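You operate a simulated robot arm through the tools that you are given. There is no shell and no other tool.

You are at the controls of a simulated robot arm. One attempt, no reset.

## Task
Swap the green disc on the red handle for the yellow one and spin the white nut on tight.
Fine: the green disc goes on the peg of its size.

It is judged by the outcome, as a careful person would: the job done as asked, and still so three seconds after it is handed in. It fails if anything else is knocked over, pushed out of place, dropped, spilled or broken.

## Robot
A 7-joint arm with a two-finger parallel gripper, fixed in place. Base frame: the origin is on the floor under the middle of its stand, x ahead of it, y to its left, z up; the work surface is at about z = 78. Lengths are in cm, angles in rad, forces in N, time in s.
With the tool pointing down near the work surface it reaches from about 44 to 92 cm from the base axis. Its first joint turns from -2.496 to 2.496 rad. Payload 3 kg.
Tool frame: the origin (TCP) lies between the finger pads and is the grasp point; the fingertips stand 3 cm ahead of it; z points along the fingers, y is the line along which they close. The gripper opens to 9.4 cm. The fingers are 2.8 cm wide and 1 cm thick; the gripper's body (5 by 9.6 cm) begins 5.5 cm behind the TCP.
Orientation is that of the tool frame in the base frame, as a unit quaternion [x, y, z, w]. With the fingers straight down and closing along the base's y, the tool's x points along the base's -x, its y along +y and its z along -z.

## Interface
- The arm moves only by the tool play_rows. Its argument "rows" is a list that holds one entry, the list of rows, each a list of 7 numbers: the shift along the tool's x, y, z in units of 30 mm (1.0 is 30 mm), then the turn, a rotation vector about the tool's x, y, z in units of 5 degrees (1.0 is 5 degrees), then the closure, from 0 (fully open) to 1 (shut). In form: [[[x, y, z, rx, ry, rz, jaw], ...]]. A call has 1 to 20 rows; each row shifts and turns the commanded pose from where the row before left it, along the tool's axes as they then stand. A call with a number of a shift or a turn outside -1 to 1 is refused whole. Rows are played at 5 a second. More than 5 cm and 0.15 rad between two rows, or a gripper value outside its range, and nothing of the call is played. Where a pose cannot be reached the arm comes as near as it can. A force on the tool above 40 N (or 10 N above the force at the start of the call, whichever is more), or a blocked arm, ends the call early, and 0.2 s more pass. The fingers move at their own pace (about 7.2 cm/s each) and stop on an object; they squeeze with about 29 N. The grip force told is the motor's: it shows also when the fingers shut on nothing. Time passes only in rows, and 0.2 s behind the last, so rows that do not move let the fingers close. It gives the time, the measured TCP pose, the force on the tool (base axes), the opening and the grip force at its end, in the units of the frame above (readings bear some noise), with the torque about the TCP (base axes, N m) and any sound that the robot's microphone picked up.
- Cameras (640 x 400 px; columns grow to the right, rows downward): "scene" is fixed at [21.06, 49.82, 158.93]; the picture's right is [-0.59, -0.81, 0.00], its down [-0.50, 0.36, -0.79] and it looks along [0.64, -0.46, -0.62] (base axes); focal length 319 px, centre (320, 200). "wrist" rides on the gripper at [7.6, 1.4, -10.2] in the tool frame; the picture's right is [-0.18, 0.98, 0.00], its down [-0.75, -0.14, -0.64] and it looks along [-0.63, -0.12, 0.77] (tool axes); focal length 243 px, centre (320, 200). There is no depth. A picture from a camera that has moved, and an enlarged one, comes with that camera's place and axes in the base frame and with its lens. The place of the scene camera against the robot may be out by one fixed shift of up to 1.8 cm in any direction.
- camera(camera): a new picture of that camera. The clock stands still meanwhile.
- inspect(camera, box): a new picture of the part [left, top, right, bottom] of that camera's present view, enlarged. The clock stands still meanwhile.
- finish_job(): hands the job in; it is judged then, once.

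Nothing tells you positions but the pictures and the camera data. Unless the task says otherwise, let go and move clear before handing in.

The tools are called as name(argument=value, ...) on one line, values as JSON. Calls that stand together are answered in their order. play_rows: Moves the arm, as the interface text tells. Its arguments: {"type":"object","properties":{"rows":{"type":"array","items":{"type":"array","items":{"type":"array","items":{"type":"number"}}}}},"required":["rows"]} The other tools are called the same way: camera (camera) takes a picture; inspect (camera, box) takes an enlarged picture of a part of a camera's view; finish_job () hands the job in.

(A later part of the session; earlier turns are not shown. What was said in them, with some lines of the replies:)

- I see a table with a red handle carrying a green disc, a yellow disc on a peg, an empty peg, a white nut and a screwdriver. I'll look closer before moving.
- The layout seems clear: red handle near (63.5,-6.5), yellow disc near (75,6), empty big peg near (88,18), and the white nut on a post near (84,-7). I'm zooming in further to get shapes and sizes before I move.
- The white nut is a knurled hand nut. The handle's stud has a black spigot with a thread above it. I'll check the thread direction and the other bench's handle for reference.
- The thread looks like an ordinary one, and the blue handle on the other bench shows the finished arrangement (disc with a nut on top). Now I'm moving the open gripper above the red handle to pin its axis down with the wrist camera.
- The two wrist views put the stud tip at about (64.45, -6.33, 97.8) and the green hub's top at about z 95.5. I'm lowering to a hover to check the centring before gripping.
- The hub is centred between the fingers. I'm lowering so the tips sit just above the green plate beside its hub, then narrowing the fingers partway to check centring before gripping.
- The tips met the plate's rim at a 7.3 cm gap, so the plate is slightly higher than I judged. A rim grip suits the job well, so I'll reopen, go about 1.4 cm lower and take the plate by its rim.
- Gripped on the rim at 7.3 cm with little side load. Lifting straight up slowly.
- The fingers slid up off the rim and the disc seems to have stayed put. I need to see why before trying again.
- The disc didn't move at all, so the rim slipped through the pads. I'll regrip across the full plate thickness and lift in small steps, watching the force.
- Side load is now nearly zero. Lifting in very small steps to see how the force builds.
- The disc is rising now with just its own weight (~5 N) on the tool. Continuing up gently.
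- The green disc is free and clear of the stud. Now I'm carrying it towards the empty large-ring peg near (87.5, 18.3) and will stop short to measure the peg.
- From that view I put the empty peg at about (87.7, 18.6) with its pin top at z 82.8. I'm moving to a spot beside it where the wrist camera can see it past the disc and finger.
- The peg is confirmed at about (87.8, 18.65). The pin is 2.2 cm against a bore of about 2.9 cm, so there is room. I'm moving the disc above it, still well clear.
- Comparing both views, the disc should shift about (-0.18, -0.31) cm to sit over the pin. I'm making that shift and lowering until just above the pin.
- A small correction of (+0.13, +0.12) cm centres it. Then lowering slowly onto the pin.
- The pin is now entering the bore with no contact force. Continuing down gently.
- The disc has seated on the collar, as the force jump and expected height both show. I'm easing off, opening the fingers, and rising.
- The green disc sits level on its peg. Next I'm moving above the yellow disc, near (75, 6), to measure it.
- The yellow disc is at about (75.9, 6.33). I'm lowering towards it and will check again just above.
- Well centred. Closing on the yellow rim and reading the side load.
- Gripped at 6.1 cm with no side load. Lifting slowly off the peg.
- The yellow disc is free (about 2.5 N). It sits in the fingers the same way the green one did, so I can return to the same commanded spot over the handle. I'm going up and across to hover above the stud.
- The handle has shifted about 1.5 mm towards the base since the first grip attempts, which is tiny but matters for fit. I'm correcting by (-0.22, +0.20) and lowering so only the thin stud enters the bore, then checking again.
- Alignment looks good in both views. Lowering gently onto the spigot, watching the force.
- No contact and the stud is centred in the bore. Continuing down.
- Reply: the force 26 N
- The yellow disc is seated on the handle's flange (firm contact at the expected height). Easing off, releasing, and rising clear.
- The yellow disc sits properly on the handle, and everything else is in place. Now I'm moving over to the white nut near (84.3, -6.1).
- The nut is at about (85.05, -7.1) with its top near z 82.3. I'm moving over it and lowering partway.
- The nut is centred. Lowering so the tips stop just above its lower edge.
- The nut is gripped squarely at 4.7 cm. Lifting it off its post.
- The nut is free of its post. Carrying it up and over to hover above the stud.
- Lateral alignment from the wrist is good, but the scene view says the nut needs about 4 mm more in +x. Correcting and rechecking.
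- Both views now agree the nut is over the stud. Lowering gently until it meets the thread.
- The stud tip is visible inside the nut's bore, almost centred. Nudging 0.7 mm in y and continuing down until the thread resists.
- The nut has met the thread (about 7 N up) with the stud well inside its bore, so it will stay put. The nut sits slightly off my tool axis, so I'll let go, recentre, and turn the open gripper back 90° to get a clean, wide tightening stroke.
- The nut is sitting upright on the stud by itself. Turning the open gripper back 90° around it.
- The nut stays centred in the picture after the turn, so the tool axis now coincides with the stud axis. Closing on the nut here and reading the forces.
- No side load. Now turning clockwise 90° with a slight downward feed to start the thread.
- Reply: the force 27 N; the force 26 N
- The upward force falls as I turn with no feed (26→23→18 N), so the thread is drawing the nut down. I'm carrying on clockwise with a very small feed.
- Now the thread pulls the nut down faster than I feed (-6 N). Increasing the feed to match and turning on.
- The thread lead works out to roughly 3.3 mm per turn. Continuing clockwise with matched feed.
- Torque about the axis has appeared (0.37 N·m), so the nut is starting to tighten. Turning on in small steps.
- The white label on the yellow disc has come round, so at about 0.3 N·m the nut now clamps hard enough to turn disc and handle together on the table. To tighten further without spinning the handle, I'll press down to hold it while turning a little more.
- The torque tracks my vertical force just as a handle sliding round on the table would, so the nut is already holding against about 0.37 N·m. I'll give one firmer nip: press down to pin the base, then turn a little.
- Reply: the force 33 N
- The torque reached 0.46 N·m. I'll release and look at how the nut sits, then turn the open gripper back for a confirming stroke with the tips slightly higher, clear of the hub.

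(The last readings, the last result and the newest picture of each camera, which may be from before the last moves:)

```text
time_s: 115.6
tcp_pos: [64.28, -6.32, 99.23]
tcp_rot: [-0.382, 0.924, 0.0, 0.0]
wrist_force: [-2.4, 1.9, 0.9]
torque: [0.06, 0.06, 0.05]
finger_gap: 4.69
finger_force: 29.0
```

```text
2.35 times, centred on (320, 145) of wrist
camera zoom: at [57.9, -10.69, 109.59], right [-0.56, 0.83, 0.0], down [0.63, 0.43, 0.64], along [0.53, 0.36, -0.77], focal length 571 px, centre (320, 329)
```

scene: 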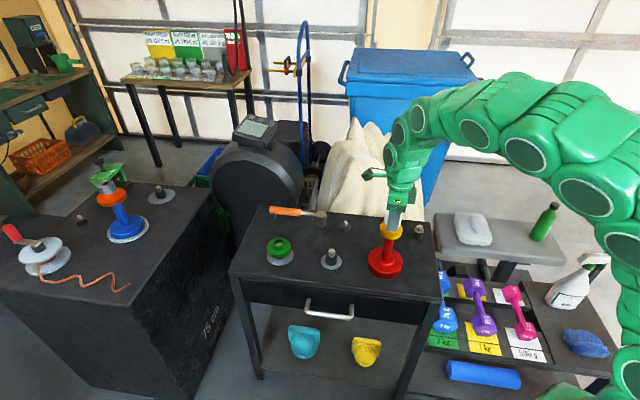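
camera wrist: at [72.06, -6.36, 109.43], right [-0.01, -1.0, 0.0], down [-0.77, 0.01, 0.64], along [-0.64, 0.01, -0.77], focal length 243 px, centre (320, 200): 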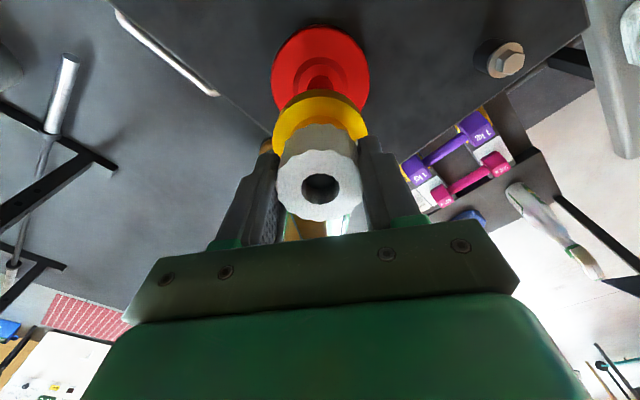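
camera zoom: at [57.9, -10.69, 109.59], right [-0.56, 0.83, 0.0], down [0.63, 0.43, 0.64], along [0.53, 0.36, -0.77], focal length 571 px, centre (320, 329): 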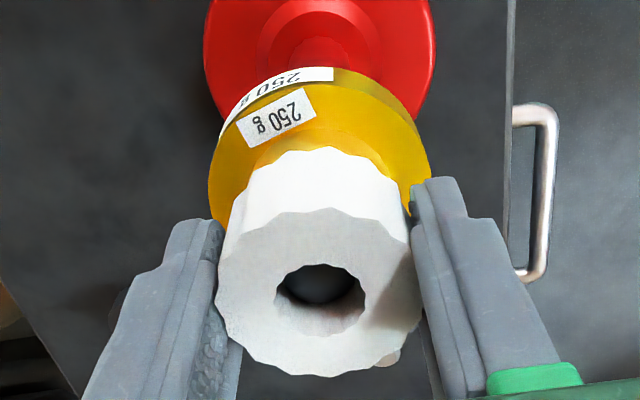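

play_rows(rows=[[[0, 0, 0, 0, 0, 1, 1], [0, 0, 0, 0, 0, 1, 1], [0, 0, 0, 0, 0, 1, 1], [0, 0, 0, 0, 0, 0, 1]]])

inspect(camera="wrist", box=[240, 60, 400, 230])

inspect(camera="scene", box=[376, 205, 412, 245])

```text
time_s: 116.6
tcp_pos: [64.26, -6.37, 99.18]
tcp_rot: [-0.258, 0.966, 0.0, 0.0]
wrist_force: [-2.0, -1.6, 7.1]
torque: [-0.07, 0.07, 0.37]
finger_gap: 4.68
finger_force: 29.1
```

```text
2.35 times, centred on (320, 145) of wrist
camera zoom: at [56.99, -8.89, 109.58], right [-0.33, 0.94, 0.0], down [0.72, 0.25, 0.64], along [0.61, 0.21, -0.77], focal length 571 px, centre (320, 329)
```

zoom: 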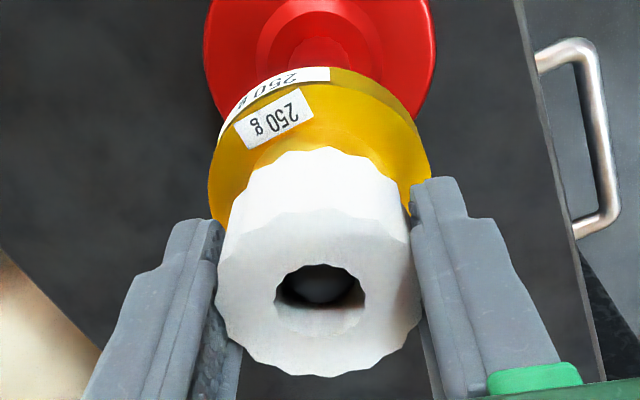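

```text
10.00 times, centred on (394, 225) of scene
camera zoom: at [21.06, 49.82, 158.93], right [-0.59, -0.81, 0.0], down [-0.5, 0.36, -0.79], along [0.64, -0.46, -0.62], focal length 3194 px, centre (-420, -50)
```

zoom: 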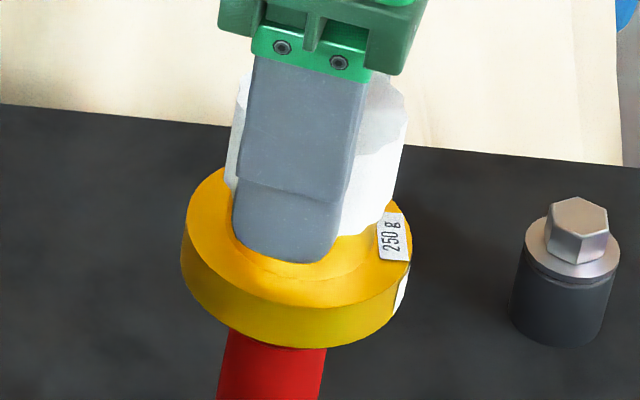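

Nut, disc and handle now turn as one (the label stays fixed relative to the gripper) at 0.37 N·m, so the nut is tight against the disc. One last nip with moderate downward pressure.

play_rows(rows=[[[0, 0, 0.007, 0, 0, 0, 1], [0, 0, 0.006, 0, 0, 0, 1], [0, 0, 0, 0, 0, 0.5, 1], [0, 0, 0, 0, 0, 0.5, 1], [0, 0, 0, 0, 0, 0, 1]]])

inspect(camera="wrist", box=[240, 60, 400, 230])

```text
time_s: 117.8
tcp_pos: [64.41, -6.26, 99.15]
tcp_rot: [-0.216, 0.976, 0.0, -0.001]
wrist_force: [1.1, 1.0, 5.1]
torque: [0.04, -0.05, 0.5]
finger_gap: 4.68
finger_force: 29.1
```

```text
2.35 times, centred on (320, 145) of wrist
camera zoom: at [56.84, -8.23, 109.55], right [-0.25, 0.97, 0.0], down [0.74, 0.19, 0.64], along [0.62, 0.16, -0.77], focal length 571 px, centre (320, 329)
```

zoom: 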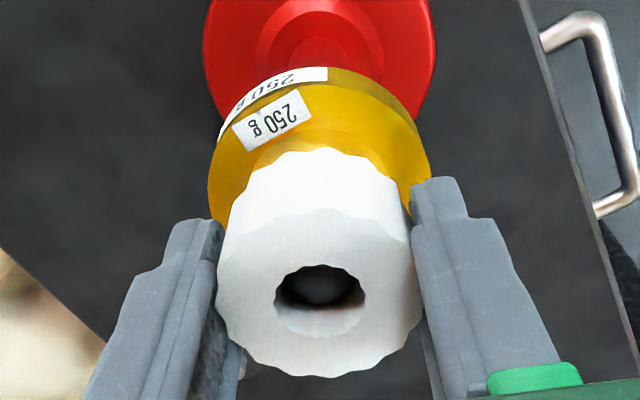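

The torque holds at 0.5 N·m with the nut creeping only a degree or two, so it is tight. Releasing and rising clear.

play_rows(rows=[[[0, 0, 0, 0, 0, -0.2, 1], [0, 0, 0, 0, 0, 0, 0.35], [0, 0, 0, 0, 0, 0, 0], [0, 0, 0, 0, 0, 0, 0], [0, 0, -0.3, 0, 0, 0, 0], [0, 0, -0.6, 0, 0, 0, 0], [0, 0, -0.8, 0, 0, 0, 0], [0, 0, -0.8, 0, 0, 0, 0], [0, 0, -0.8, 0, 0, 0, 0], [0, 0, -0.8, 0, 0, 0, 0], [0, 0, 0, 0, 0, 0, 0]]])

camera(camera="scene")

inspect(camera="scene", box=[376, 205, 412, 245])

inspect(camera="scene", box=[230, 190, 450, 310])

camera(camera="wrist")

```text
time_s: 120.2
tcp_pos: [64.35, -6.23, 111.36]
tcp_rot: [-0.225, 0.974, 0.0, 0.0]
wrist_force: [1.4, -0.5, 0.2]
torque: [0.0, -0.01, 0.01]
finger_gap: 9.38
finger_force: 0.1
```

```text
taken
```

scene: 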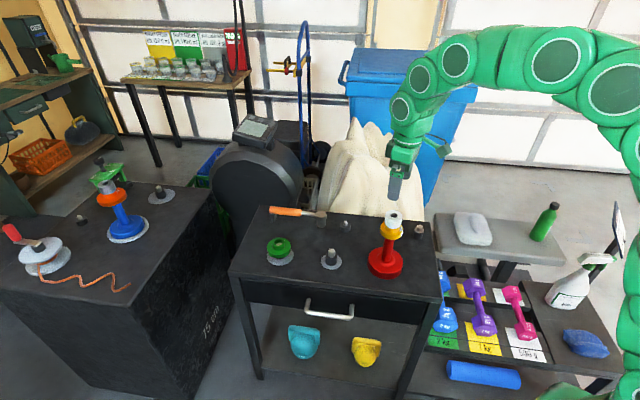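

```text
10.00 times, centred on (394, 225) of scene
camera zoom: at [21.06, 49.82, 158.93], right [-0.59, -0.81, 0.0], down [-0.5, 0.36, -0.79], along [0.64, -0.46, -0.62], focal length 3194 px, centre (-420, -50)
```

zoom: 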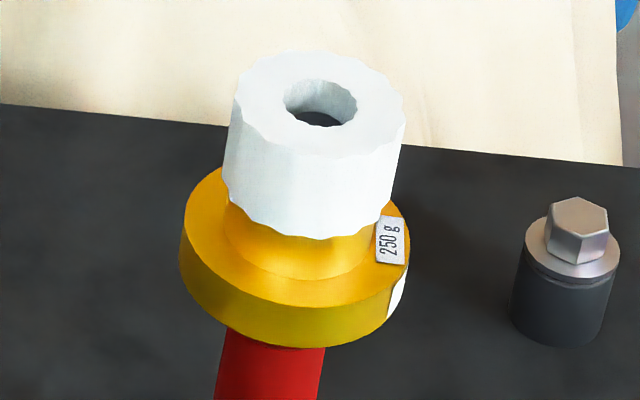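

```text
2.91 times, centred on (340, 250) of scene
camera zoom: at [21.06, 49.82, 158.93], right [-0.59, -0.81, 0.0], down [-0.5, 0.36, -0.79], along [0.64, -0.46, -0.62], focal length 929 px, centre (262, 54)
```

zoom: 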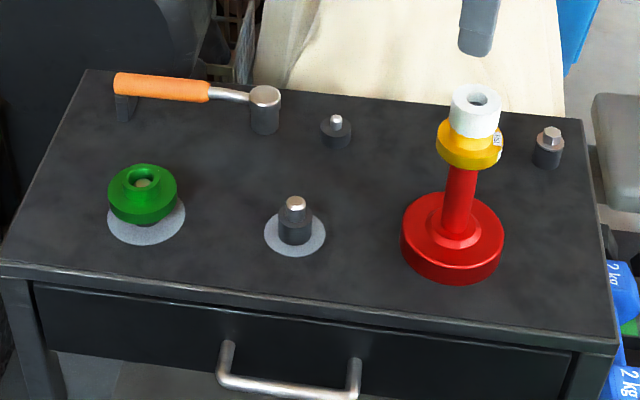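

```text
taken
camera wrist: at [56.91, -8.38, 121.8], right [-0.27, 0.96, 0.0], down [0.74, 0.2, 0.64], along [0.62, 0.17, -0.77], focal length 243 px, centre (320, 200)
```

wrist: 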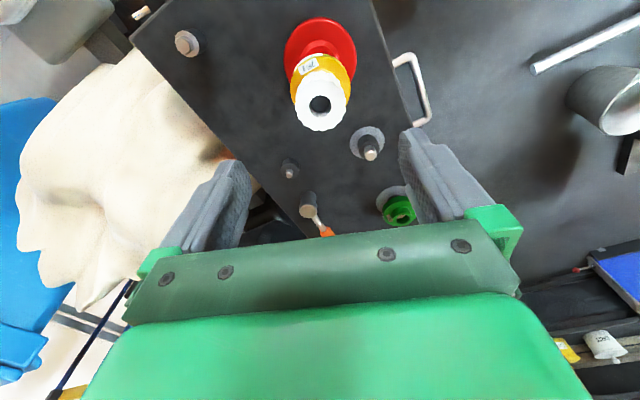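

Everything checks out: the yellow disc is on the red handle with the white nut down tight on it. The green disc sits on the large-ring peg, nothing else has moved, and the gripper is open and clear, so I'm handing in.

finish_job()

```text
The job is handed in.
```

The swap is done: the yellow disc is on the red handle with the white nut tightened down on it. The green disc is on the large-ring peg that matches its size.

- **Nut:** It threaded on and held against about 0.5 N·m. By then the nut, disc and handle were turning together on the table, so I couldn't tighten it any further with one arm.
- **Handle:** It slid a millimetre or two when I first gripped the green disc, and it rotated in place during tightening. It is still standing where it was.
- **Everything else:** I saw nothing else knocked or moved in the final pictures. The gripper is open and about 12 cm above where it gripped the nut.
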